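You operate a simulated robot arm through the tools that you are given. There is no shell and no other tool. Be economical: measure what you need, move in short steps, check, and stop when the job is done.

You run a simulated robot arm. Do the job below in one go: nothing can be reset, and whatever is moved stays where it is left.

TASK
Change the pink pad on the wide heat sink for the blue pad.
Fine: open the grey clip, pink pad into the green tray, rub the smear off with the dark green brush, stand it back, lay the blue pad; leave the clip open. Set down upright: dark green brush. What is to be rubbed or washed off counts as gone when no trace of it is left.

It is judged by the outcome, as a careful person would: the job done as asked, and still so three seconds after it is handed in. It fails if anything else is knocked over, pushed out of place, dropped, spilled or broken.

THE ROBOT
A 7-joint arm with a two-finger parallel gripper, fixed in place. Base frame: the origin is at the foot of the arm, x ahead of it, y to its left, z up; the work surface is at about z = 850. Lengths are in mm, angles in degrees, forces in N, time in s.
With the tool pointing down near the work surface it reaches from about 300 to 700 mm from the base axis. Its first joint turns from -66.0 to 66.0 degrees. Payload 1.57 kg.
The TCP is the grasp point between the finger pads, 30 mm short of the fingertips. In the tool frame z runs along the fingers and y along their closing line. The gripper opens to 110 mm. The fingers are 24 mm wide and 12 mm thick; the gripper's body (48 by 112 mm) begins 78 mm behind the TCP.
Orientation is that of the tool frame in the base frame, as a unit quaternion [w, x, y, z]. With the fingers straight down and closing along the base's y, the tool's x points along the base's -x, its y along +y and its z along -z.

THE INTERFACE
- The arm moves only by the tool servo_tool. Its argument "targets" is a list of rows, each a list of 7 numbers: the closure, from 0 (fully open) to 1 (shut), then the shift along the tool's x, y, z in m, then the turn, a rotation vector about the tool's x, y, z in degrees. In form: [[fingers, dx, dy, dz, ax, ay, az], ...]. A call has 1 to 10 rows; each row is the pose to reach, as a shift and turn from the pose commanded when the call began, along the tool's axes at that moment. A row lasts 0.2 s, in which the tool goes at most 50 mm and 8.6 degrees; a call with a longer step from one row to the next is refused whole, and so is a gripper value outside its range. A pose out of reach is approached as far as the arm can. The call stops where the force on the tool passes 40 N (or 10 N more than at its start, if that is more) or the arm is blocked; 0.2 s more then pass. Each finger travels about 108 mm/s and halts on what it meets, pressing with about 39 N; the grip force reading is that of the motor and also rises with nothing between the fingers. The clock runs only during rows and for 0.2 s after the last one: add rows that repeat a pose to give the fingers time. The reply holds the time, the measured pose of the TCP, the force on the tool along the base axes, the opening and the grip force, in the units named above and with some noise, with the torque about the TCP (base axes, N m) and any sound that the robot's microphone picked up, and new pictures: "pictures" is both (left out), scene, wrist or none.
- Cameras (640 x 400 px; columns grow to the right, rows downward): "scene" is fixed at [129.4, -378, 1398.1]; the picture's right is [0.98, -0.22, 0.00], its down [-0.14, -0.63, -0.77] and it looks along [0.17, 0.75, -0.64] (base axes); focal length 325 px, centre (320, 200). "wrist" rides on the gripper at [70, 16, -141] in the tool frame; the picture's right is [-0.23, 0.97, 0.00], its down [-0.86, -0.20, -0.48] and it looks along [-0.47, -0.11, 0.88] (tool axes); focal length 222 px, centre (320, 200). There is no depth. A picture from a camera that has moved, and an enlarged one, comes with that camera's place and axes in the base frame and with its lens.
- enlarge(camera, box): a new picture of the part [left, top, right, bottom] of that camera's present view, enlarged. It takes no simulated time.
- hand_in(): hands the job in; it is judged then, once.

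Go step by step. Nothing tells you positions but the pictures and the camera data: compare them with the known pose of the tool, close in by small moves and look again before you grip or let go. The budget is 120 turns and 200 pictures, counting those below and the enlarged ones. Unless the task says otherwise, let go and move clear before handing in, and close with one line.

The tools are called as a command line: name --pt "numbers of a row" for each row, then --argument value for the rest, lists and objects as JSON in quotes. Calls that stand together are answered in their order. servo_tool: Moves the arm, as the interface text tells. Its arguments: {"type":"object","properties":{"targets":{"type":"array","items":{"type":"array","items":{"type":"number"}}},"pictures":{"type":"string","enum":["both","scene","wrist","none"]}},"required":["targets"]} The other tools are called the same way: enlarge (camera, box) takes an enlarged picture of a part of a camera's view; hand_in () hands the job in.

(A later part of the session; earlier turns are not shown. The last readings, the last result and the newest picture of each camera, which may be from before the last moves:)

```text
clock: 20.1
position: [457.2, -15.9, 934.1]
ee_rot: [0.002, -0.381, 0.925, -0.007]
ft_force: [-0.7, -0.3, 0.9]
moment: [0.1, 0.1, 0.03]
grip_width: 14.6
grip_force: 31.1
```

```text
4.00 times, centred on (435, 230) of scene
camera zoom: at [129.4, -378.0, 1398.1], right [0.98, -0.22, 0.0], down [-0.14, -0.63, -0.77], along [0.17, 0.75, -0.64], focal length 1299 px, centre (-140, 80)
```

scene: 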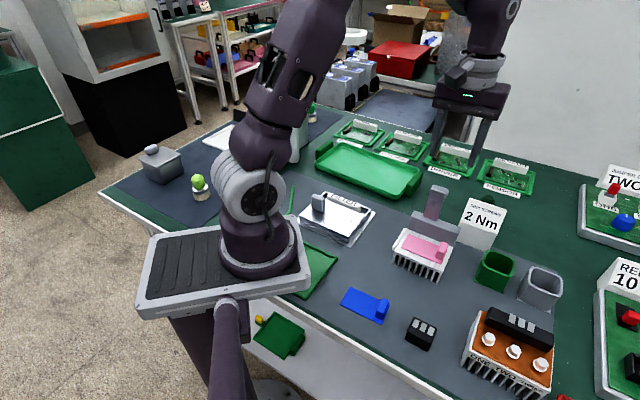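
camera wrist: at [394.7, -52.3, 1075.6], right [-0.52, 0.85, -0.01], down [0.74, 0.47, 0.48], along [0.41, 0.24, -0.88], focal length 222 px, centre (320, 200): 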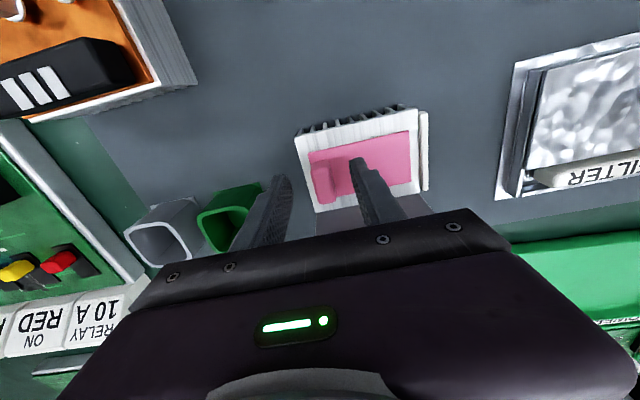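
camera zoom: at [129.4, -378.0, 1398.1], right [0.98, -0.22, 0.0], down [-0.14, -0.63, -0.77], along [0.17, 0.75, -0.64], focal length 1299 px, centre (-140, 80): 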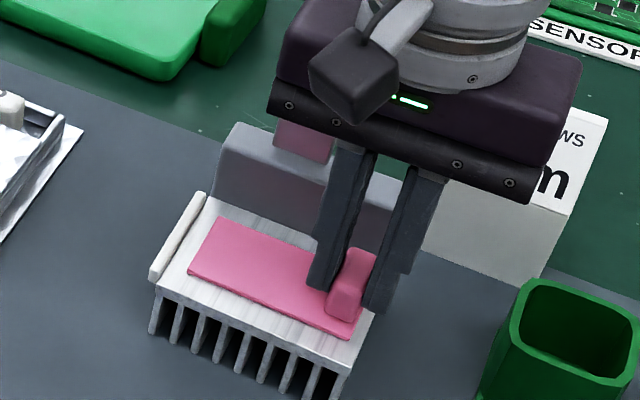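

The tab is gripped at 14.6 mm. I'll lift straight up and check.

servo_tool --pt "0.95 0 0 -0.01 0 0 0" --pt "0.95 0 0 -0.03 0 0 0" --pt "0.95 0 0 -0.06 0 0 0" --pt "0.95 0 0 -0.1 0 0 0" --pt "0.95 0 0 -0.14 0 0 0" --pt "0.95 0 0 -0.14 0 0 0"

enlarge --camera "wrist" --box '[200, 40, 440, 190]'

enlarge --camera "scene" --box '[380, 180, 490, 280]'

```text
clock: 21.5
position: [456.3, -16.0, 1073.6]
ee_rot: [0.0, -0.381, 0.925, -0.007]
ft_force: [0.0, 0.0, -0.6]
moment: [0.0, -0.01, -0.01]
grip_width: 14.7
grip_force: 30.7
camera wrist: at [394.3, -51.5, 1216.3], right [-0.52, 0.85, -0.01], down [0.74, 0.47, 0.48], along [0.41, 0.24, -0.88], focal length 222 px, centre (320, 200)
```

scene: 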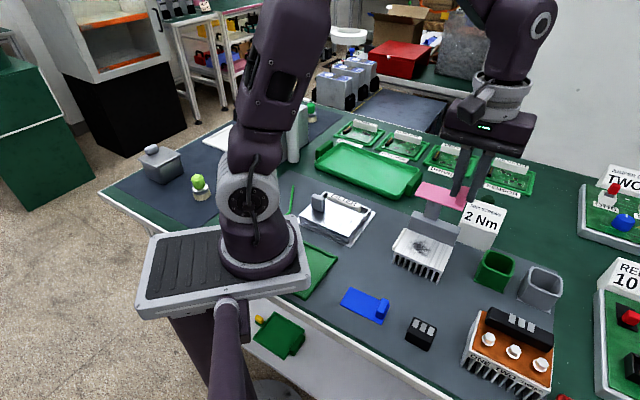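
wrist: 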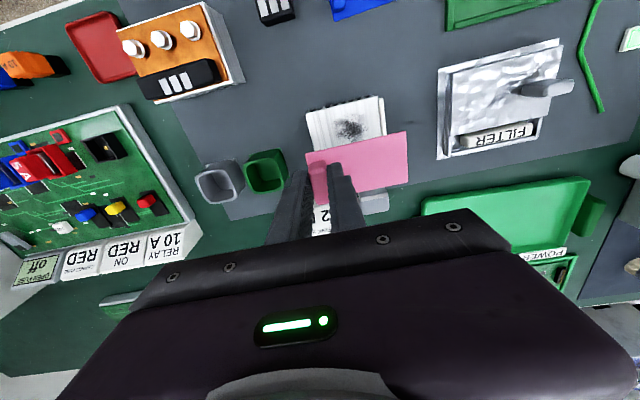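

```text
2.67 times, centred on (320, 115) of wrist
camera zoom: at [394.3, -51.5, 1216.3], right [-0.52, 0.85, -0.01], down [0.74, 0.47, 0.48], along [0.41, 0.24, -0.88], focal length 592 px, centre (320, 427)
```

zoom: 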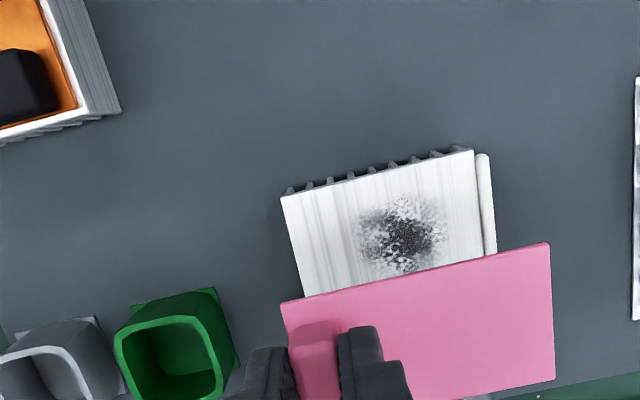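

```text
4.00 times, centred on (435, 230) of scene
camera zoom: at [129.4, -378.0, 1398.1], right [0.98, -0.22, 0.0], down [-0.14, -0.63, -0.77], along [0.17, 0.75, -0.64], focal length 1299 px, centre (-140, 80)
```

zoom: 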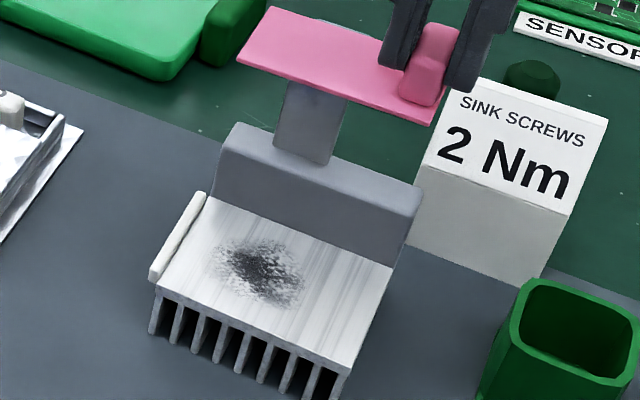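

The smear is exposed near (428, 14). Before placing the pad I'll check which tray is the green tray.

enlarge --camera "scene" --box '[240, 230, 350, 370]'

enlarge --camera "scene" --box '[290, 110, 450, 220]'

enlarge --camera "wrist" --box '[400, 0, 640, 150]'

```text
2.86 times, centred on (295, 300) of scene
camera zoom: at [129.4, -378.0, 1398.1], right [0.98, -0.22, 0.0], down [-0.14, -0.63, -0.77], along [0.17, 0.75, -0.64], focal length 928 px, centre (391, -86)
```

zoom: 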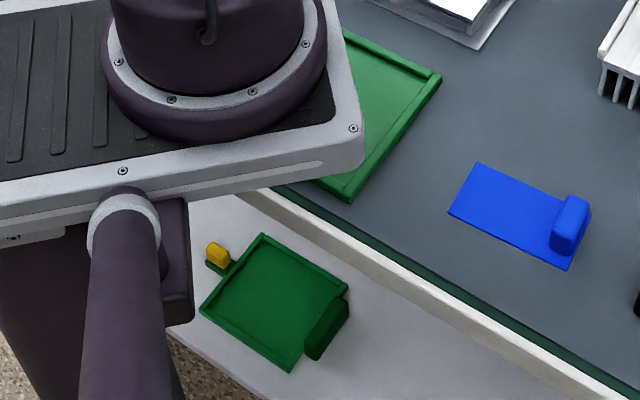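

```text
3.64 times, centred on (370, 165) of scene
camera zoom: at [129.4, -378.0, 1398.1], right [0.98, -0.22, 0.0], down [-0.14, -0.63, -0.77], along [0.17, 0.75, -0.64], focal length 1181 px, centre (138, 327)
```

zoom: 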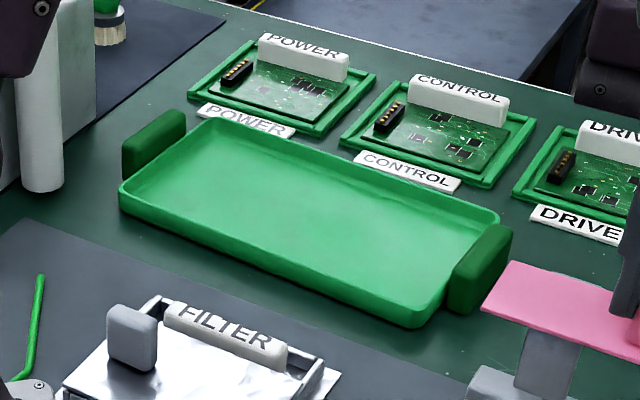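

```text
2.67 times, centred on (520, 75) of wrist
camera zoom: at [394.3, -51.5, 1216.3], right [-0.52, 0.85, -0.01], down [0.74, 0.47, 0.48], along [0.41, 0.24, -0.88], focal length 592 px, centre (-213, 533)
```

zoom: 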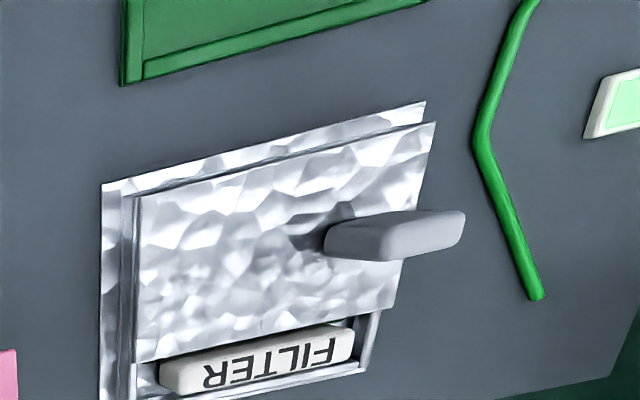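

The large green tray with handles is the one, near (434, 360); the others are board frames. I'll carry the pad over it high.

servo_tool --pt "0.95 -0.031 0.0292 0 0 0 0" --pt "0.95 -0.062 0.0584 0 0 0 0" --pt "0.95 -0.093 0.0876 0 0 0 0" --pt "0.95 -0.124 0.1168 0 0 0 0" --pt "0.95 -0.155 0.146 0 0 0 0" --pt "0.95 -0.186 0.1752 0 0 0 0" --pt "0.95 -0.217 0.2044 0 0 0 0" --pt "0.95 -0.2475 0.2333 0 0 0 0" --pt "0.95 -0.2475 0.2333 0 0 0 0"

```text
clock: 23.5
position: [466.8, 324.8, 1068.2]
ee_rot: [0.001, -0.381, 0.924, -0.006]
ft_force: [-0.6, 0.4, 0.0]
moment: [-0.02, -0.01, 0.0]
grip_width: 14.3
grip_force: 30.6
camera wrist: at [405.6, 290.0, 1210.9], right [-0.52, 0.85, -0.01], down [0.74, 0.47, 0.48], along [0.41, 0.24, -0.88], focal length 222 px, centre (320, 200)
```

scene: 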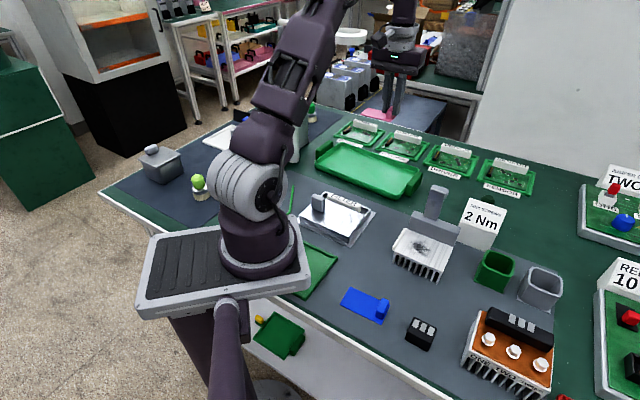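
wrist: 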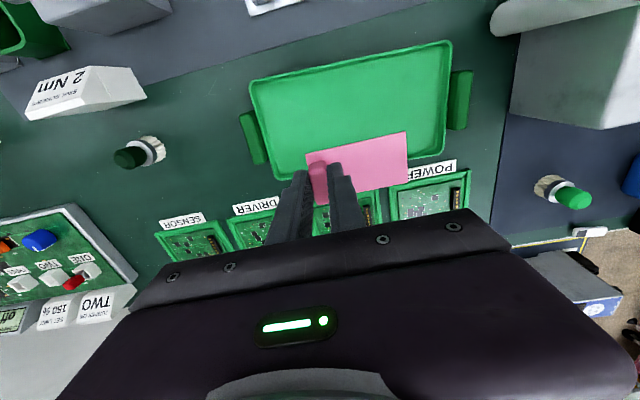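

The wrist view confirms the tray's centre near (425, 357), and the dark green brush is standing behind the 2 Nm block. I'll shift slightly and lower the pad into the tray.

servo_tool --pt "0.95 0.007 0.0127 0.03 0 0 0" --pt "0.95 0.007 0.0127 0.07 0 0 0" --pt "0.95 0.007 0.0127 0.11 0 0 0" --pt "0.95 0.007 0.0127 0.14 0 0 0" --pt "0.95 0.007 0.0127 0.155 0 0 0" --pt "0.95 0.007 0.0127 0.155 0 0 0"

enlarge --camera "scene" --box '[290, 90, 450, 210]'

```text
clock: 24.9
position: [453.6, 326.8, 912.6]
ee_rot: [0.001, -0.381, 0.924, -0.008]
ft_force: [0.9, 0.9, 0.2]
moment: [0.0, 0.04, 0.0]
grip_width: 14.5
grip_force: 30.5
camera wrist: at [392.7, 292.2, 1056.3], right [-0.52, 0.85, -0.01], down [0.74, 0.47, 0.48], along [0.41, 0.24, -0.88], focal length 222 px, centre (320, 200)
```

scene: 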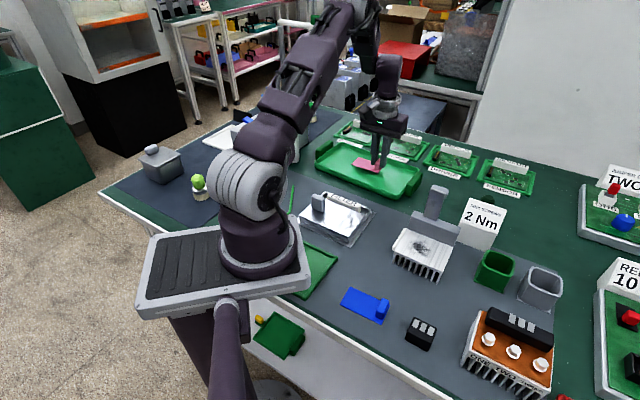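
wrist: 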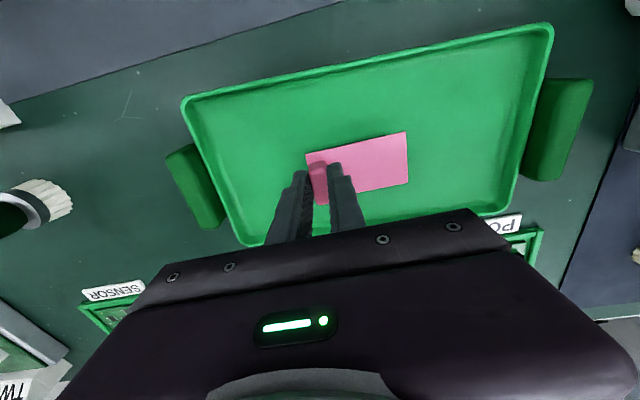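

```text
3.33 times, centred on (370, 150) of scene
camera zoom: at [129.4, -378.0, 1398.1], right [0.98, -0.22, 0.0], down [-0.14, -0.63, -0.77], along [0.17, 0.75, -0.64], focal length 1082 px, centre (153, 367)
```

zoom: 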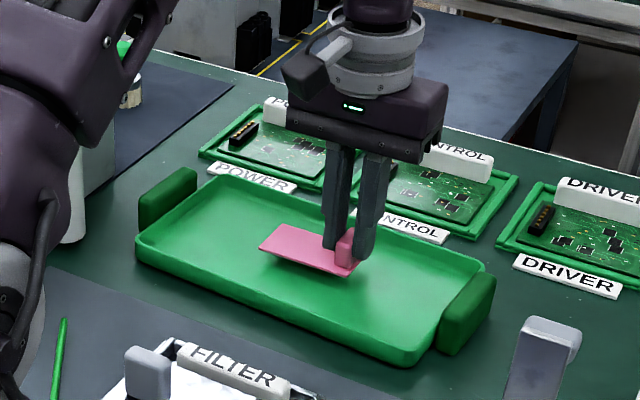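

Pad is inside the tray footprint. I'll lower it in small steps until there's contact.

servo_tool --pt "0.95 0 0 0.005 0 0 0" --pt "0.95 0 0 0.009 0 0 0" --pt "0.95 0 0 0.012 0 0 0" --pt "0.95 0 0 0.015 0 0 0" --pictures "none"

enlarge --camera "scene" --box '[340, 130, 420, 200]'

```text
clock: 25.9
position: [454.8, 325.4, 899.6]
ee_rot: [0.001, -0.381, 0.924, -0.008]
ft_force: [-0.2, -0.8, 2.2]
moment: [0.08, 0.06, 0.02]
grip_width: 14.4
grip_force: 30.5
```

```text
5.71 times, centred on (380, 165) of scene
camera zoom: at [129.4, -378.0, 1398.1], right [0.98, -0.22, 0.0], down [-0.14, -0.63, -0.77], along [0.17, 0.75, -0.64], focal length 1856 px, centre (-23, 400)
```

zoom: 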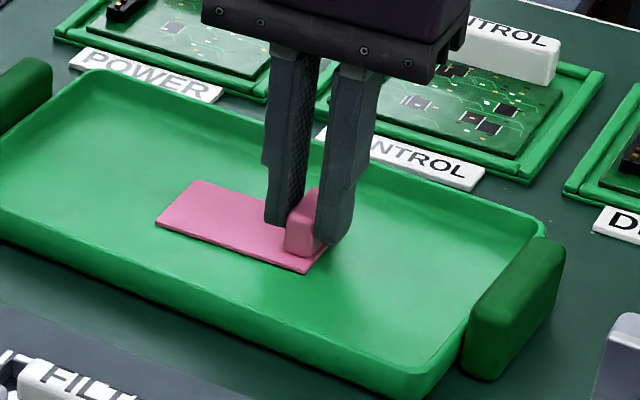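

Contact with the tray floor. I'll release and rise.

servo_tool --pt "0.85 0 0 0.013 0 0 0" --pt "0.7 0 0 0.013 0 0 0" --pt "0.65 0 0 0.013 0 0 0" --pt "0.6 0 0 -0.01 0 0 0" --pt "0.5 0 0 -0.05 0 0 0" --pt "0.5 0 0 -0.1 0 0 0" --pt "0.5 0 0 -0.14 0 0 0" --pt "0.5 0 0 -0.14 0 0 0"

enlarge --camera "wrist" --box '[60, 100, 240, 220]'

```text
clock: 27.7
position: [455.2, 331.4, 1040.2]
ee_rot: [0.0, -0.381, 0.925, -0.005]
ft_force: [0.1, 0.5, 0.2]
moment: [0.01, 0.0, 0.04]
grip_width: 55.2
grip_force: 0.1
camera wrist: at [392.5, 296.0, 1182.7], right [-0.52, 0.85, -0.01], down [0.74, 0.47, 0.48], along [0.41, 0.24, -0.88], focal length 222 px, centre (320, 200)
```

scene: 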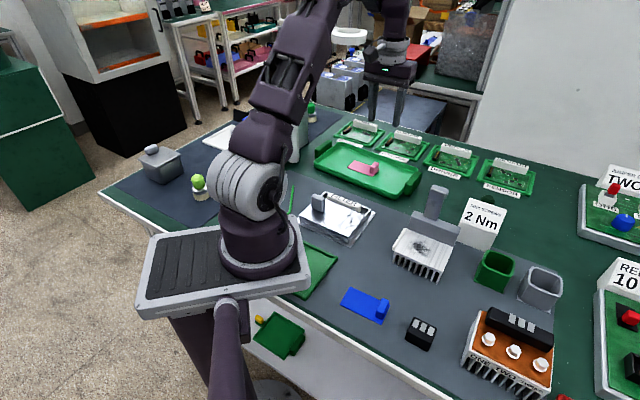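
wrist: 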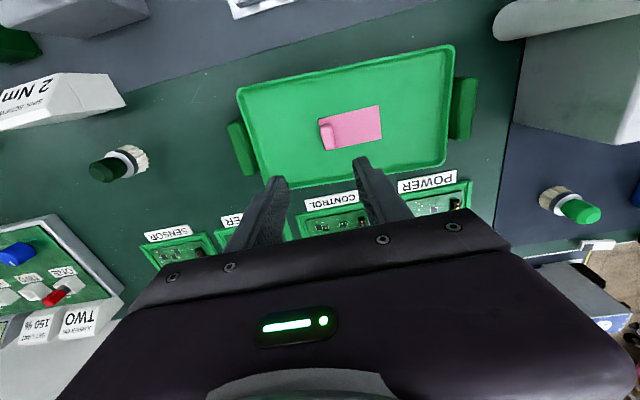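

```text
3.33 times, centred on (150, 160) of wrist
camera zoom: at [392.5, 296.0, 1182.7], right [-0.52, 0.85, -0.01], down [0.74, 0.47, 0.48], along [0.41, 0.24, -0.88], focal length 740 px, centre (887, 333)
```

zoom: 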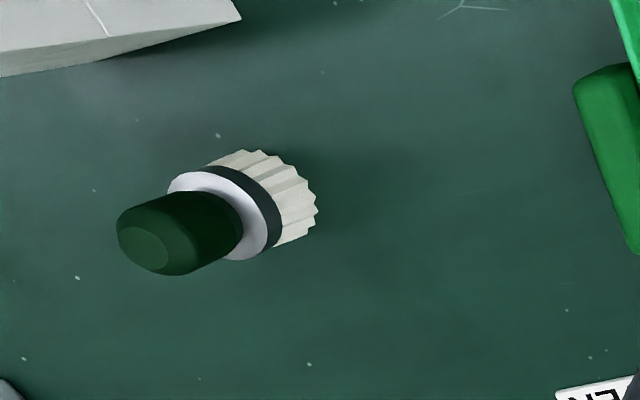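

The pink pad lies in the tray. The dark green brush stands at about (632, 109), its handle top near z 922. I'll go above it.

servo_tool --pt "0.45 0.0045 -0.04 0 0 0 0" --pt "0.45 0.009 -0.08 0 0 0 0" --pt "0.45 0.0136 -0.12 0 0 0 0" --pt "0.45 0.018 -0.16 0 0 0 0" --pt "0.45 0.0226 -0.2 0 0 0 0" --pt "0.45 0.027 -0.24 0 0 0 0" --pt "0.45 0.0318 -0.282 0 0 0 0" --pt "0.45 0.0318 -0.282 0.03 0 0 0" --pt "0.45 0.0318 -0.282 0.03 0 0 0"

enlarge --camera "wrist" --box '[200, 80, 440, 230]'

enlarge --camera "scene" --box '[430, 130, 550, 240]'

```text
clock: 29.7
position: [629.6, 108.2, 1014.5]
ee_rot: [0.002, -0.381, 0.924, -0.007]
ft_force: [-1.0, -0.6, 0.1]
moment: [-0.01, 0.04, -0.01]
grip_width: 60.5
grip_force: 0.0
camera wrist: at [567.5, 71.8, 1156.4], right [-0.52, 0.85, -0.01], down [0.74, 0.47, 0.48], along [0.41, 0.24, -0.88], focal length 222 px, centre (320, 200)
```

scene: 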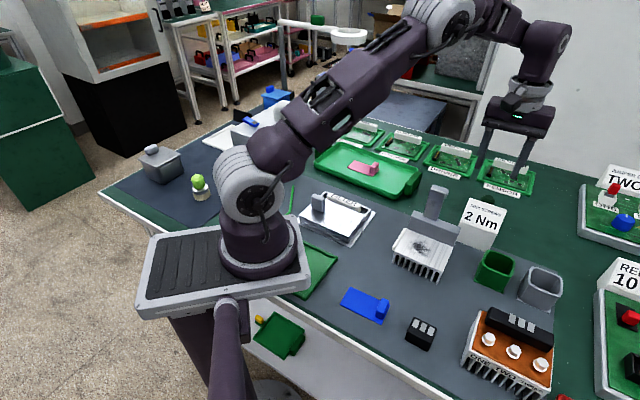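
wrist: 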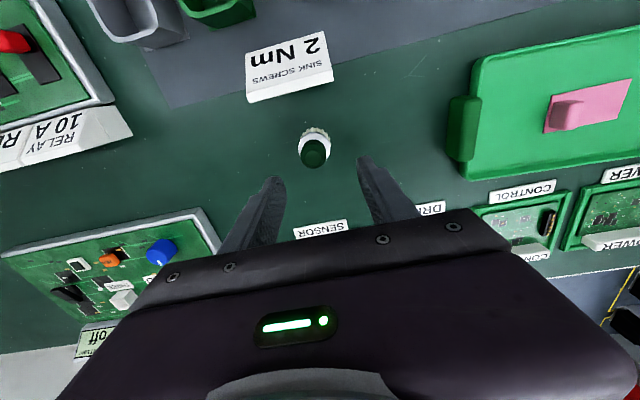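

```text
2.67 times, centred on (320, 155) of wrist
camera zoom: at [567.5, 71.8, 1156.4], right [-0.52, 0.85, -0.01], down [0.74, 0.47, 0.48], along [0.41, 0.24, -0.88], focal length 592 px, centre (320, 320)
```

zoom: 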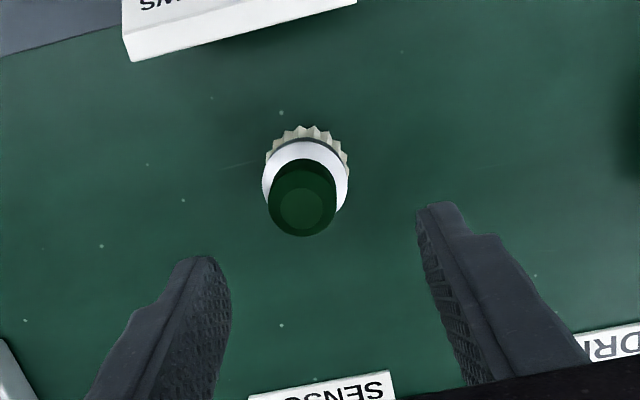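

```text
3.64 times, centred on (490, 185) of scene
camera zoom: at [129.4, -378.0, 1398.1], right [0.98, -0.22, 0.0], down [-0.14, -0.63, -0.77], along [0.17, 0.75, -0.64], focal length 1181 px, centre (-298, 254)
```

zoom: 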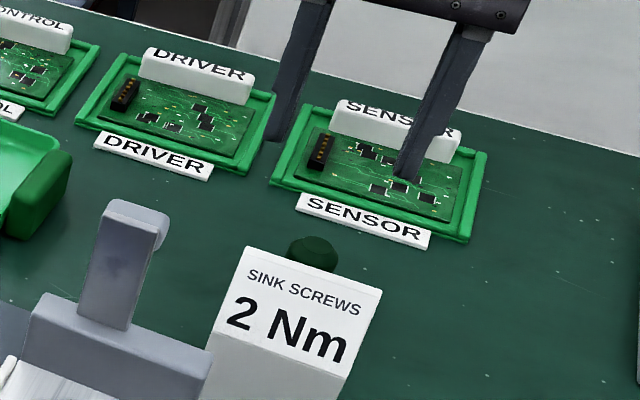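

Brush axis is about (634, 101). I'll adjust and descend around the handle.

servo_tool --pt "0.45 0.002 -0.0082 0 0 0 0" --pt "0.45 0.002 -0.0082 0.03 0 0 0" --pt "0.45 0.002 -0.0082 0.06 0 0 0" --pt "0.45 0.002 -0.0082 0.082 0 0 0" --pt "0.45 0.002 -0.0082 0.082 0 0 0" --pictures "wrist"

enlarge --camera "wrist" --box '[200, 80, 440, 230]'

enlarge --camera "scene" --box '[430, 130, 550, 240]'

```text
clock: 30.9
position: [634.4, 99.1, 929.6]
ee_rot: [0.002, -0.381, 0.925, -0.007]
ft_force: [0.5, 0.3, 0.6]
moment: [0.0, 0.0, 0.0]
grip_width: 60.4
grip_force: 0.1
camera wrist: at [572.6, 63.3, 1073.3], right [-0.52, 0.85, -0.01], down [0.74, 0.47, 0.48], along [0.41, 0.24, -0.88], focal length 222 px, centre (320, 200)
```

wrist: 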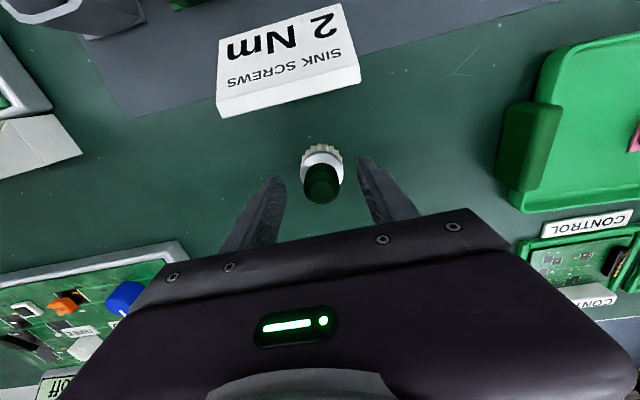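

```text
2.67 times, centred on (320, 155) of wrist
camera zoom: at [572.6, 63.3, 1073.3], right [-0.52, 0.85, -0.01], down [0.74, 0.47, 0.48], along [0.41, 0.24, -0.88], focal length 592 px, centre (320, 320)
```

zoom: 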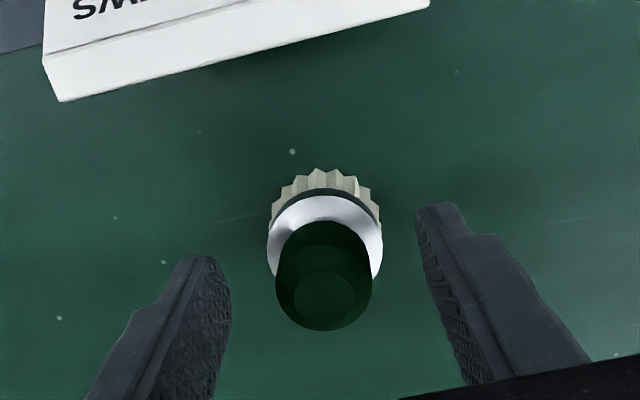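

```text
3.64 times, centred on (490, 185) of scene
camera zoom: at [129.4, -378.0, 1398.1], right [0.98, -0.22, 0.0], down [-0.14, -0.63, -0.77], along [0.17, 0.75, -0.64], focal length 1181 px, centre (-298, 254)
```

zoom: 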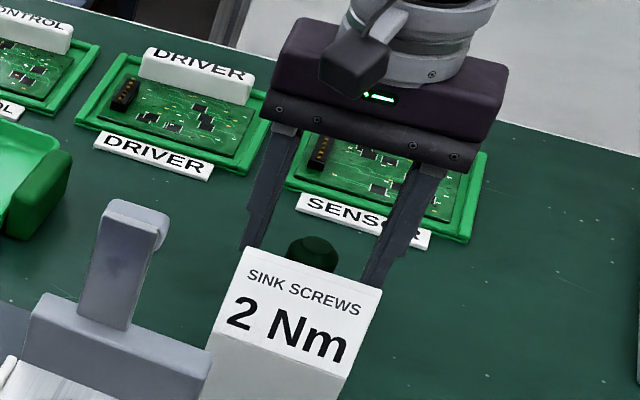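

Centred on the handle. Closing.

servo_tool --pt "0.6 0 0 0 0 0 0" --pt "0.75 0 0 0 0 0 0" --pt "0.9 0 0 0 0 0 0" --pt "0.9 0 0 0 0 0 0" --pictures "none"

enlarge --camera "wrist" --box '[200, 80, 440, 230]'

```text
clock: 31.9
position: [634.7, 98.3, 931.1]
ee_rot: [0.001, -0.381, 0.924, -0.007]
ft_force: [-0.4, 0.7, 2.1]
moment: [0.1, 0.13, 0.01]
grip_width: 28.6
grip_force: 38.5
```

```text
2.67 times, centred on (320, 155) of wrist
camera zoom: at [572.5, 63.4, 1073.7], right [-0.52, 0.85, -0.01], down [0.74, 0.47, 0.48], along [0.41, 0.24, -0.88], focal length 592 px, centre (320, 320)
```

zoom: 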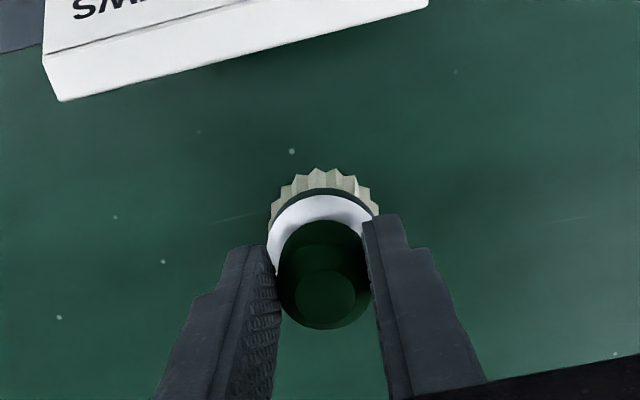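

The brush is gripped with TCP z 931 as it stands, so the bristle tips are 81 mm below the TCP. I'll lift it and swing it to the sink, keeping clear of the lever.

servo_tool --pt "0.9 0 0 -0.02 0 0 0" --pt "0.9 0 0 -0.06 0 0 0" --pt "0.9 0 0 -0.1 0 0 0" --pt "0.9 0 0 -0.13 0 0 0" --pt "0.9 0.04 0.005 -0.13 0 0 0" --pt "0.9 0.082 0.01 -0.13 0 0 0" --pt "0.9 0.124 0.015 -0.13 0 0 0" --pt "0.9 0.166 0.02 -0.13 0 0 0" --pt "0.9 0.206 0.0255 -0.13 0 0 0"

```text
clock: 33.9
position: [467.6, -28.1, 1061.3]
ee_rot: [0.001, -0.382, 0.924, -0.007]
ft_force: [-0.6, 0.0, -0.1]
moment: [-0.03, 0.01, 0.01]
grip_width: 28.0
grip_force: 38.0
camera wrist: at [406.2, -63.7, 1204.2], right [-0.52, 0.85, -0.01], down [0.74, 0.47, 0.48], along [0.41, 0.24, -0.88], focal length 222 px, centre (320, 200)
```

scene: 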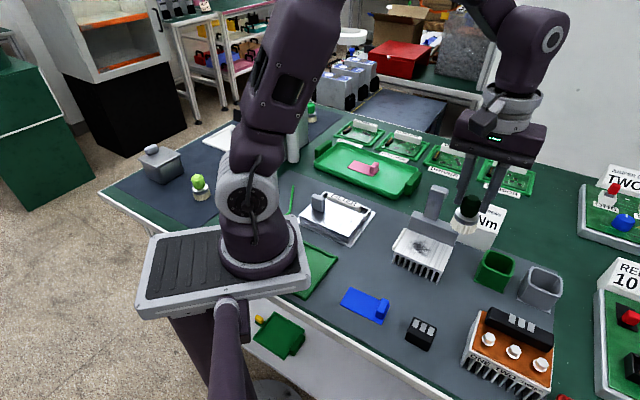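
wrist: 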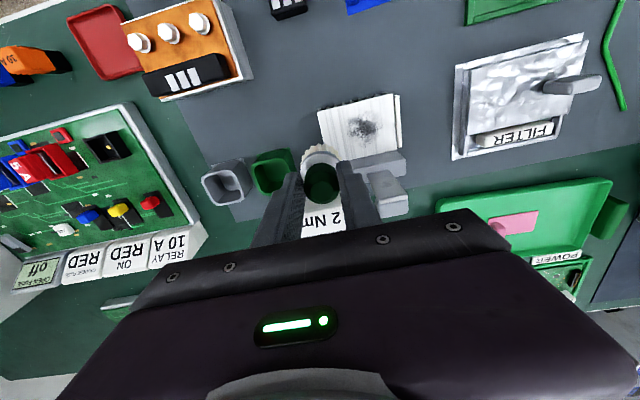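

The brush is beside the sink at a safe height. I'll move over the smear and lower it close.

servo_tool --pt "0.9 -0.001 0.03 0 0 0 0" --pt "0.9 -0.002 0.058 0.02 0 0 0" --pt "0.9 -0.002 0.058 0.05 0 0 0" --pt "0.9 -0.002 0.058 0.072 0 0 0" --pt "0.9 -0.002 0.058 0.072 0 0 0"

enlarge --camera "scene" --box '[380, 180, 490, 290]'

enlarge --camera "wrist" --box '[220, 80, 420, 220]'

```text
clock: 35.1
position: [432.0, 15.2, 988.8]
ee_rot: [0.001, -0.381, 0.925, -0.007]
ft_force: [0.7, -0.1, -0.6]
moment: [-0.02, -0.02, 0.04]
grip_width: 28.3
grip_force: 38.2
camera wrist: at [370.0, -21.5, 1130.8], right [-0.52, 0.85, -0.01], down [0.74, 0.47, 0.48], along [0.41, 0.24, -0.88], focal length 222 px, centre (320, 200)
```

scene: 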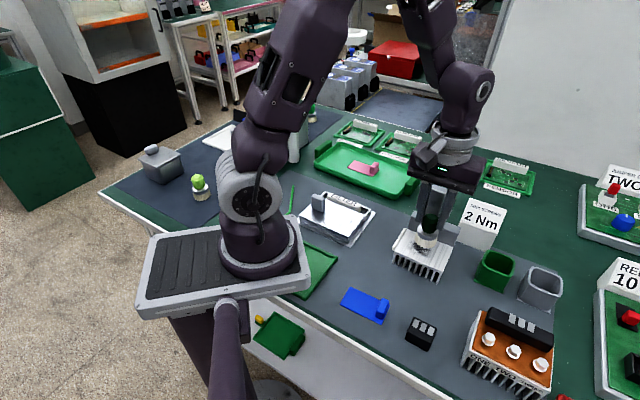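
wrist: 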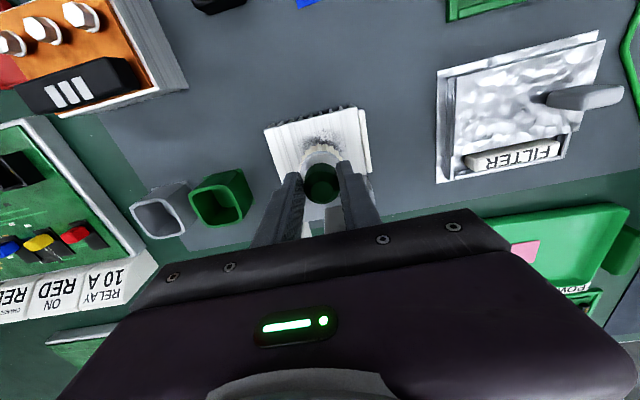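

```text
3.64 times, centred on (435, 235) of scene
camera zoom: at [129.4, -378.0, 1398.1], right [0.98, -0.22, 0.0], down [-0.14, -0.63, -0.77], along [0.17, 0.75, -0.64], focal length 1181 px, centre (-98, 73)
```

zoom: 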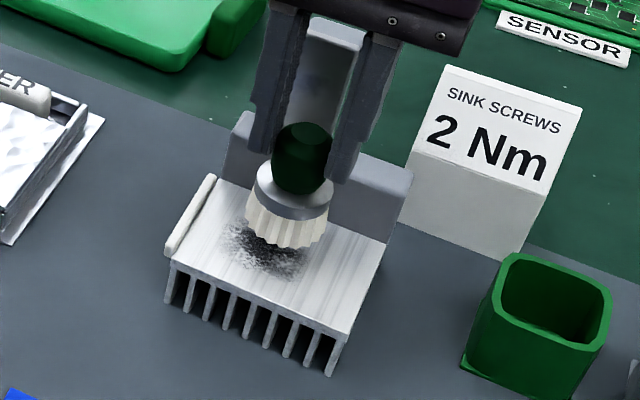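

```text
2.86 times, centred on (320, 150) of wrist
camera zoom: at [370.0, -21.5, 1130.8], right [-0.52, 0.85, -0.01], down [0.74, 0.47, 0.48], along [0.41, 0.24, -0.88], focal length 635 px, centre (320, 343)
```

zoom: 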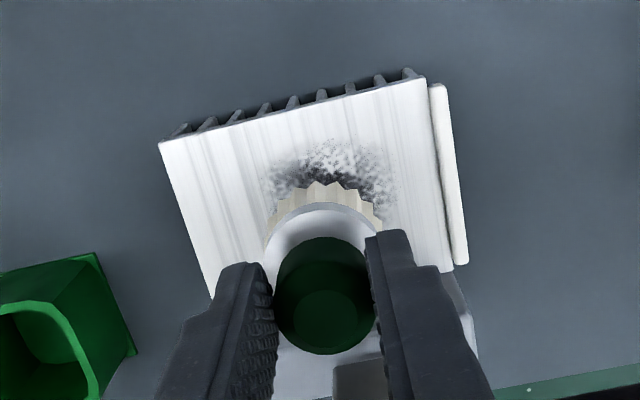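

The smear lies just in front of the brush. I'll lower to light contact and make the first strokes.

servo_tool --pt "0.9 0.004 0 0.008 0 0 0" --pt "0.9 0.008 0 0.012 0 0 0" --pt "0.9 0.008 0 0.015 0 0 0" --pt "0.9 0.008 0.01 0.015 0 0 0" --pt "0.9 0.008 0 0.015 0 0 0" --pictures "none"

enlarge --camera "scene" --box '[380, 180, 490, 290]'

```text
clock: 36.3
position: [425.0, 8.9, 973.0]
ee_rot: [0.001, -0.381, 0.924, -0.006]
ft_force: [-0.1, 0.1, -0.7]
moment: [0.0, 0.0, 0.0]
grip_width: 28.3
grip_force: 38.1
```

```text
3.64 times, centred on (435, 235) of scene
camera zoom: at [129.4, -378.0, 1398.1], right [0.98, -0.22, 0.0], down [-0.14, -0.63, -0.77], along [0.17, 0.75, -0.64], focal length 1181 px, centre (-98, 73)
```

zoom: 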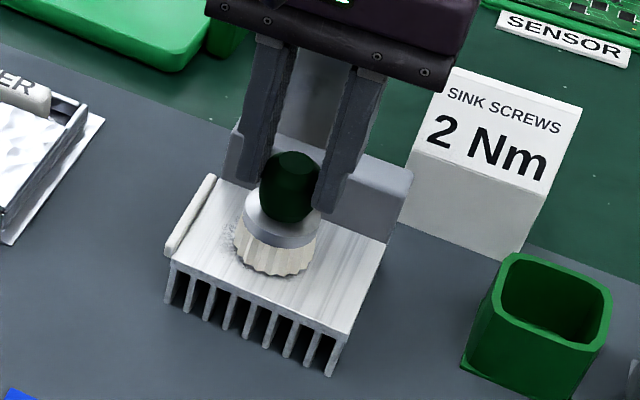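

There's no contact force yet at z 973. I'll lower further in 1 mm steps.

servo_tool --pt "0.9 0 0 0.001 0 0 0" --pt "0.9 0 0 0.002 0 0 0" --pt "0.9 0 0 0.003 0 0 0" --pt "0.9 0 0 0.004 0 0 0" --pictures "none"

```text
clock: 37.3
position: [426.1, 8.0, 971.3]
ee_rot: [0.002, -0.382, 0.924, -0.007]
ft_force: [-5.4, -4.0, 36.8]
moment: [0.22, 0.55, 0.12]
grip_width: 28.3
grip_force: 38.6
```

Contact at about z 971. I'll ease off to a light pressure and sweep a raster over the smear.

servo_tool --pt "0.9 0 0 -0.0012 0 0 0" --pt "0.9 0 0.019 -0.0012 0 0 0" --pt "0.9 0.014 0.019 -0.0012 0 0 0" --pt "0.9 0.014 0 -0.0012 0 0 0" --pt "0.9 0.014 -0.02 -0.0012 0 0 0" --pt "0.9 0 -0.02 -0.0012 0 0 0" --pt "0.9 -0.014 -0.02 -0.0012 0 0 0" --pt "0.9 -0.014 0 -0.0012 0 0 0" --pt "0.9 -0.014 0.019 -0.0012 0 0 0" --pt "0.9 0 0 -0.0012 0 0 0" --pictures "none"

enlarge --camera "scene" --box '[380, 180, 490, 290]'

```text
clock: 39.5
position: [424.5, 8.6, 971.8]
ee_rot: [0.0, -0.382, 0.924, -0.007]
ft_force: [0.7, 0.3, -0.9]
moment: [0.0, 0.01, 0.01]
grip_width: 28.3
grip_force: 38.3
```

```text
3.64 times, centred on (435, 235) of scene
camera zoom: at [129.4, -378.0, 1398.1], right [0.98, -0.22, 0.0], down [-0.14, -0.63, -0.77], along [0.17, 0.75, -0.64], focal length 1181 px, centre (-98, 73)
```

zoom: 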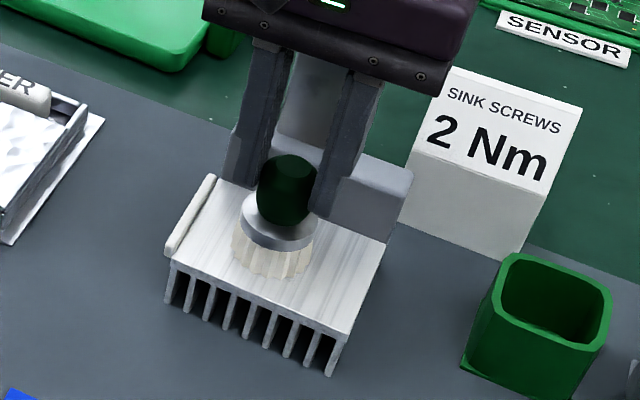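

The surface looks cleaner. I'll lift and move aside to inspect.

servo_tool --pt "0.9 0 0 -0.03 0 0 0" --pt "0.9 0 -0.03 -0.06 0 0 0" --pt "0.9 0 -0.07 -0.09 0 0 0" --pt "0.9 0 -0.07 -0.09 0 0 0" --pictures "wrist"

enlarge --camera "scene" --box '[385, 210, 465, 290]'

enlarge --camera "wrist" --box '[290, 70, 430, 190]'

```text
clock: 40.5
position: [472.9, -40.4, 1063.3]
ee_rot: [0.0, -0.381, 0.925, -0.006]
ft_force: [-0.4, -1.1, -0.1]
moment: [0.0, 0.02, 0.0]
grip_width: 28.2
grip_force: 38.2
camera wrist: at [411.5, -75.0, 1205.3], right [-0.52, 0.85, -0.01], down [0.74, 0.47, 0.48], along [0.41, 0.24, -0.88], focal length 222 px, centre (320, 200)
```

wrist: 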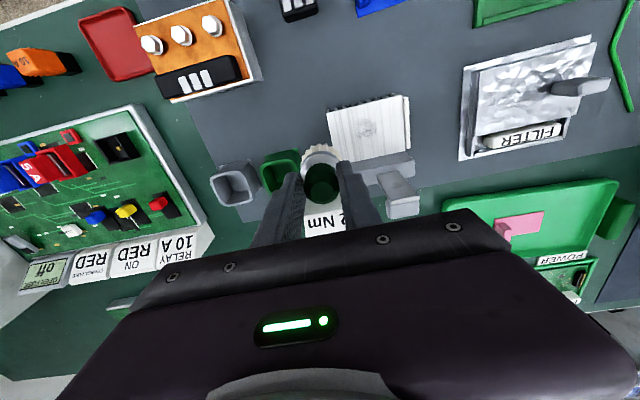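

```text
5.00 times, centred on (425, 250) of scene
camera zoom: at [129.4, -378.0, 1398.1], right [0.98, -0.22, 0.0], down [-0.14, -0.63, -0.77], along [0.17, 0.75, -0.64], focal length 1624 px, centre (-205, -50)
```

zoom: 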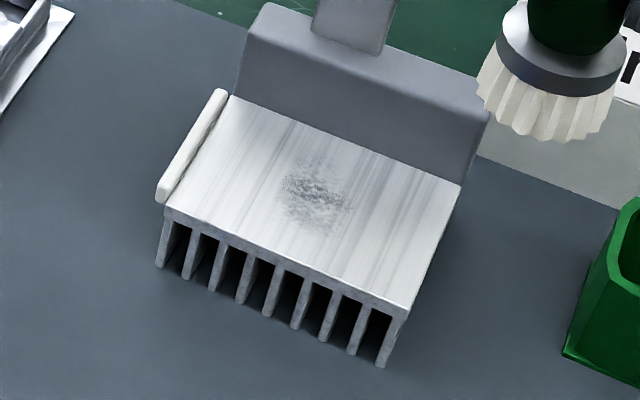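

```text
3.33 times, centred on (360, 130) of wrist
camera zoom: at [411.5, -75.0, 1205.3], right [-0.52, 0.85, -0.01], down [0.74, 0.47, 0.48], along [0.41, 0.24, -0.88], focal length 740 px, centre (187, 433)
```

zoom: 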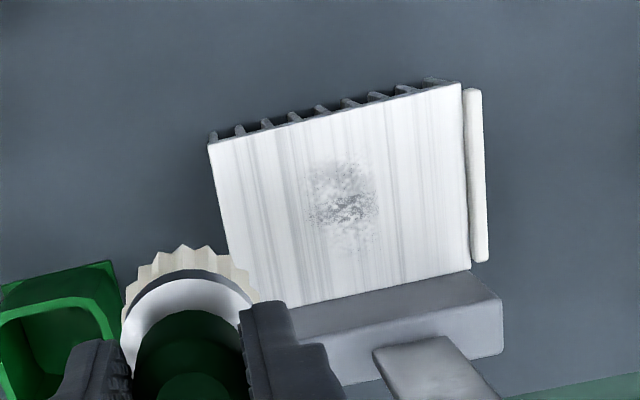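

Mostly gone. A faint trace remains, centred near l=47, w=36 on the sink. I'll go back there and rub again with a little more pressure.

servo_tool --pt "0.9 -0.0085 0.035 0.02 0 0 0" --pt "0.9 -0.0085 0.062 0.05 0 0 0" --pt "0.9 -0.0085 0.062 0.08 0 0 0" --pt "0.9 -0.0085 0.062 0.089 0 0 0" --pt "0.9 -0.0085 0.062 0.0905 0 0 0" --pt "0.9 -0.0085 0.062 0.0915 0 0 0" --pictures "none"

```text
clock: 41.8
position: [437.7, 8.5, 970.2]
ee_rot: [0.002, -0.381, 0.925, -0.007]
ft_force: [-4.5, -0.6, 16.6]
moment: [0.36, 0.39, 0.11]
grip_width: 28.1
grip_force: 38.4
stopped in row 6: the force on the tool passed its limit at 47 N (the readings are from after the stop); the commanded pose is now the measured one
```

Contact at about 17 N now. Rubbing a raster at this height.

servo_tool --pt "0.9 0 0.018 0 0 0 0" --pt "0.9 0.009 0.018 0 0 0 0" --pt "0.9 0.009 -0.014 0 0 0 0" --pt "0.9 0 -0.014 0 0 0 0" --pt "0.9 0 0.018 0 0 0 0" --pt "0.9 -0.01 0.018 0 0 0 0" --pt "0.9 -0.01 -0.014 0 0 0 0" --pt "0.9 0.016 -0.01 0 0 0 0" --pt "0.9 0.018 0.016 0 0 0 0" --pt "0.9 0 0 0 0 0 0" --pictures "none"

servo_tool --pt "0.9 0 0.012 0 0 0 0" --pt "0.9 0 -0.008 0 0 0 0" --pt "0.9 0 0.012 0 0 0 0" --pt "0.9 0.01 0.004 0 0 0 0" --pt "0.9 -0.01 0.004 0 0 0 0" --pt "0.9 0.01 0.004 0 0 0 0" --pt "0.9 0 0 -0.03 0 0 0" --pt "0.9 0 -0.03 -0.06 0 0 0" --pt "0.9 0 -0.07 -0.09 0 0 0" --pt "0.9 0 -0.07 -0.09 0 0 0" --pictures "none"

enlarge --camera "scene" --box '[385, 210, 465, 290]'

enlarge --camera "wrist" --box '[290, 70, 430, 190]'

```text
clock: 42.5
position: [424.6, 9.3, 971.0]
ee_rot: [0.001, -0.383, 0.924, -0.007]
ft_force: [-4.2, 1.3, 14.7]
moment: [0.0, 0.18, -0.01]
grip_width: 28.4
grip_force: 38.3
stopped in row 3: the force on the tool passed its limit at 52 N (the readings are from after the stop); the commanded pose is now the measured one
```

```text
clock: 43.7
position: [417.5, 9.7, 971.5]
ee_rot: [-0.006, -0.381, 0.924, -0.006]
ft_force: [-8.7, 0.0, 26.6]
moment: [0.38, 0.17, 0.14]
grip_width: 28.2
grip_force: 38.3
stopped in row 5: the force on the tool passed its limit at 51 N (the readings are from after the stop); the commanded pose is now the measured one
```

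```text
5.00 times, centred on (425, 250) of scene
camera zoom: at [128.8, -378.1, 1398.1], right [0.98, -0.22, 0.0], down [-0.14, -0.63, -0.77], along [0.17, 0.75, -0.64], focal length 1624 px, centre (-205, -50)
```

zoom: 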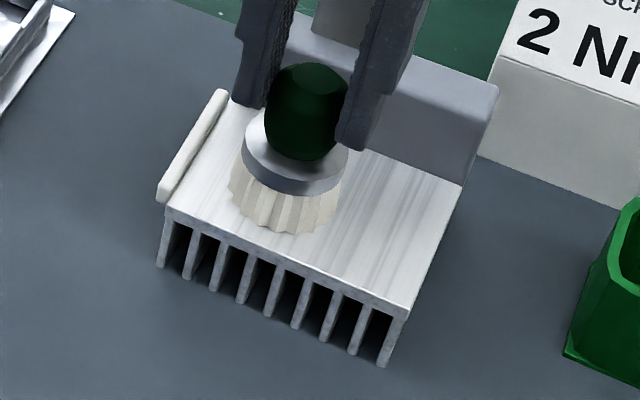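

```text
3.33 times, centred on (360, 130) of wrist
camera zoom: at [357.2, -25.4, 1114.1], right [-0.53, 0.85, -0.01], down [0.75, 0.47, 0.47], along [0.4, 0.24, -0.88], focal length 740 px, centre (187, 433)
```

zoom: 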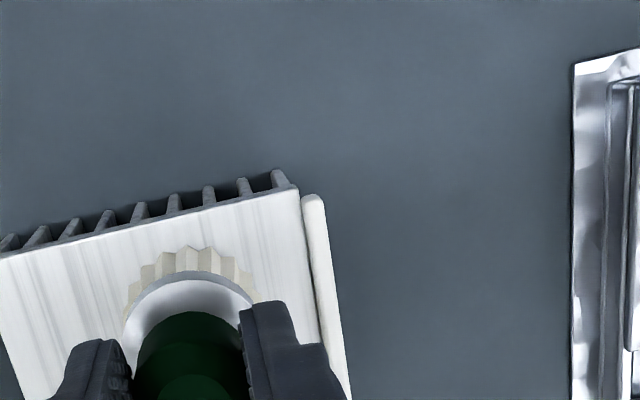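

Some strokes pressed too hard, but the sink hasn't moved. I'll lift and inspect.

servo_tool --pt "0.9 0 0 -0.03 0 0 0" --pt "0.9 0 -0.03 -0.06 0 0 0" --pt "0.9 0 -0.075 -0.09 0 0 0" --pt "0.9 0 -0.075 -0.09 0 0 0" --pictures "none"

enlarge --camera "scene" --box '[385, 210, 465, 290]'

enlarge --camera "wrist" --box '[290, 70, 430, 190]'

```text
refused: row 3 steps farther than a row can; nothing moved
```

```text
5.00 times, centred on (425, 250) of scene
camera zoom: at [128.8, -378.1, 1398.1], right [0.98, -0.22, 0.0], down [-0.14, -0.63, -0.77], along [0.17, 0.75, -0.64], focal length 1624 px, centre (-205, -50)
```

zoom: 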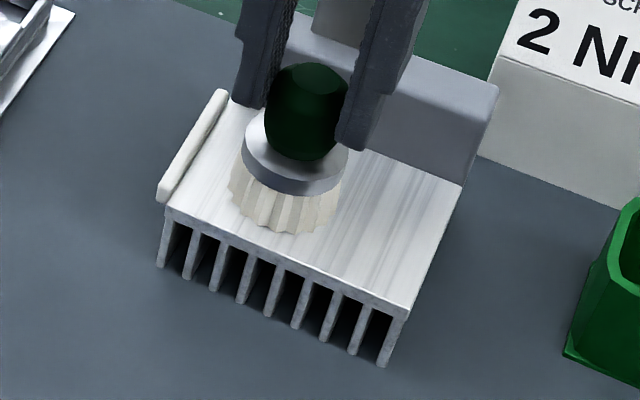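

```text
3.33 times, centred on (360, 130) of wrist
camera zoom: at [357.2, -25.4, 1114.1], right [-0.53, 0.85, -0.01], down [0.75, 0.47, 0.47], along [0.4, 0.24, -0.88], focal length 740 px, centre (187, 433)
```

zoom: 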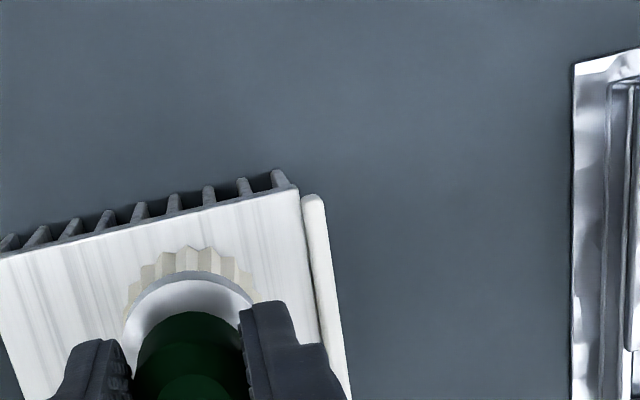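

That step was too long, so I'll lift in smaller ones.

servo_tool --pt "0.9 0 0 -0.03 0 0 0" --pt "0.9 0 -0.03 -0.06 0 0 0" --pt "0.9 0 -0.065 -0.09 0 0 0" --pt "0.9 0 -0.075 -0.09 0 0 0" --pictures "none"

enlarge --camera "scene" --box '[385, 210, 465, 290]'

enlarge --camera "wrist" --box '[290, 70, 430, 190]'

```text
clock: 44.7
position: [472.1, -41.2, 1060.4]
ee_rot: [-0.005, -0.381, 0.924, -0.005]
ft_force: [-0.5, -0.6, -0.5]
moment: [-0.01, 0.01, 0.0]
grip_width: 27.9
grip_force: 38.4
```

```text
5.00 times, centred on (425, 250) of scene
camera zoom: at [129.4, -378.0, 1398.1], right [0.98, -0.22, 0.0], down [-0.14, -0.63, -0.77], along [0.17, 0.75, -0.64], focal length 1624 px, centre (-205, -50)
```

zoom: 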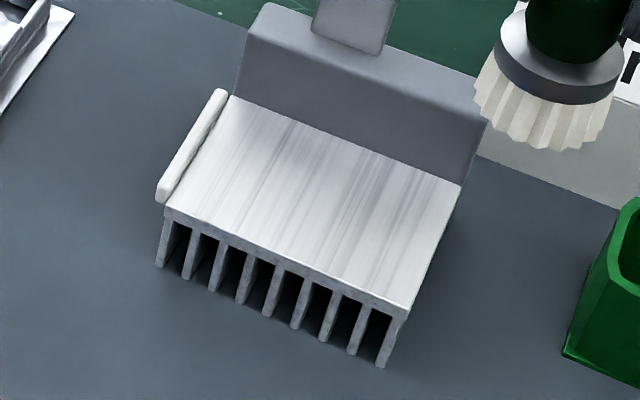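

```text
3.33 times, centred on (360, 130) of wrist
camera zoom: at [412.2, -76.9, 1204.0], right [-0.53, 0.85, -0.01], down [0.75, 0.47, 0.47], along [0.4, 0.24, -0.88], focal length 740 px, centre (187, 433)
```

zoom: 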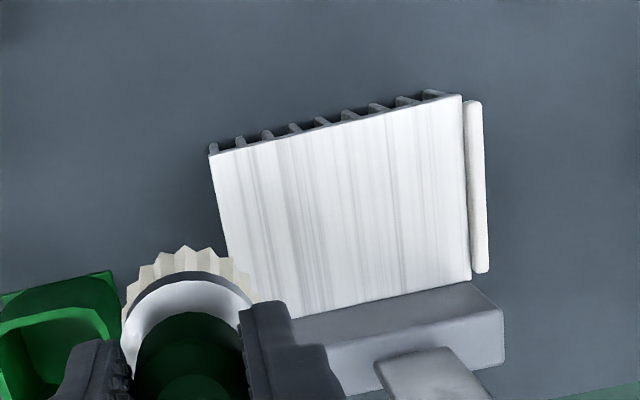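

It looks clean. I'll zoom tighter to be sure no trace is left.

enlarge --camera "scene" --box '[405, 225, 445, 255]'

enlarge --camera "wrist" --box '[330, 90, 400, 140]'

```text
13.33 times, centred on (425, 240) of scene
camera zoom: at [129.4, -378.0, 1398.1], right [0.98, -0.22, 0.0], down [-0.14, -0.63, -0.77], along [0.17, 0.75, -0.64], focal length 4330 px, centre (-1080, -333)
```

zoom: 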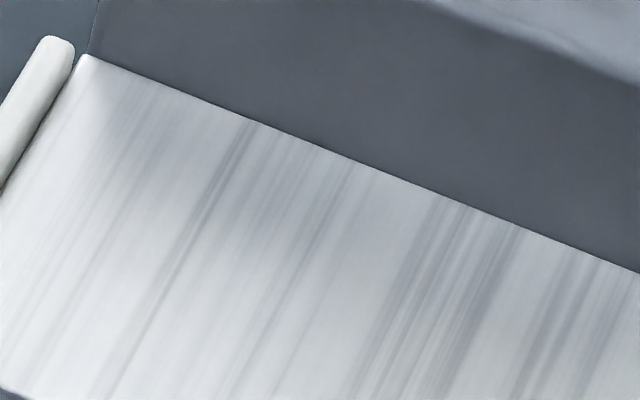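

```text
8.00 times, centred on (365, 115) of wrist
camera zoom: at [412.2, -76.9, 1204.0], right [-0.53, 0.85, -0.01], down [0.75, 0.47, 0.47], along [0.4, 0.24, -0.88], focal length 1777 px, centre (-40, 880)
```

zoom: 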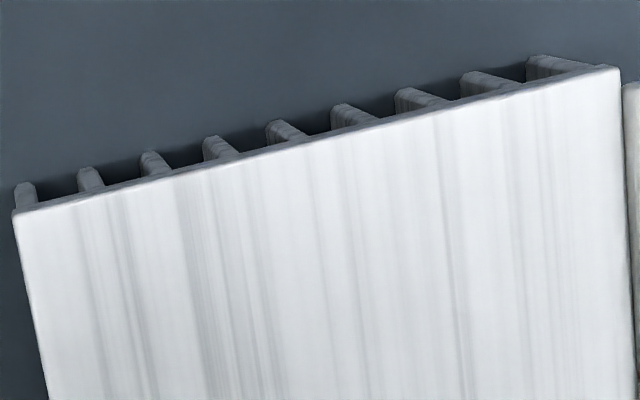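

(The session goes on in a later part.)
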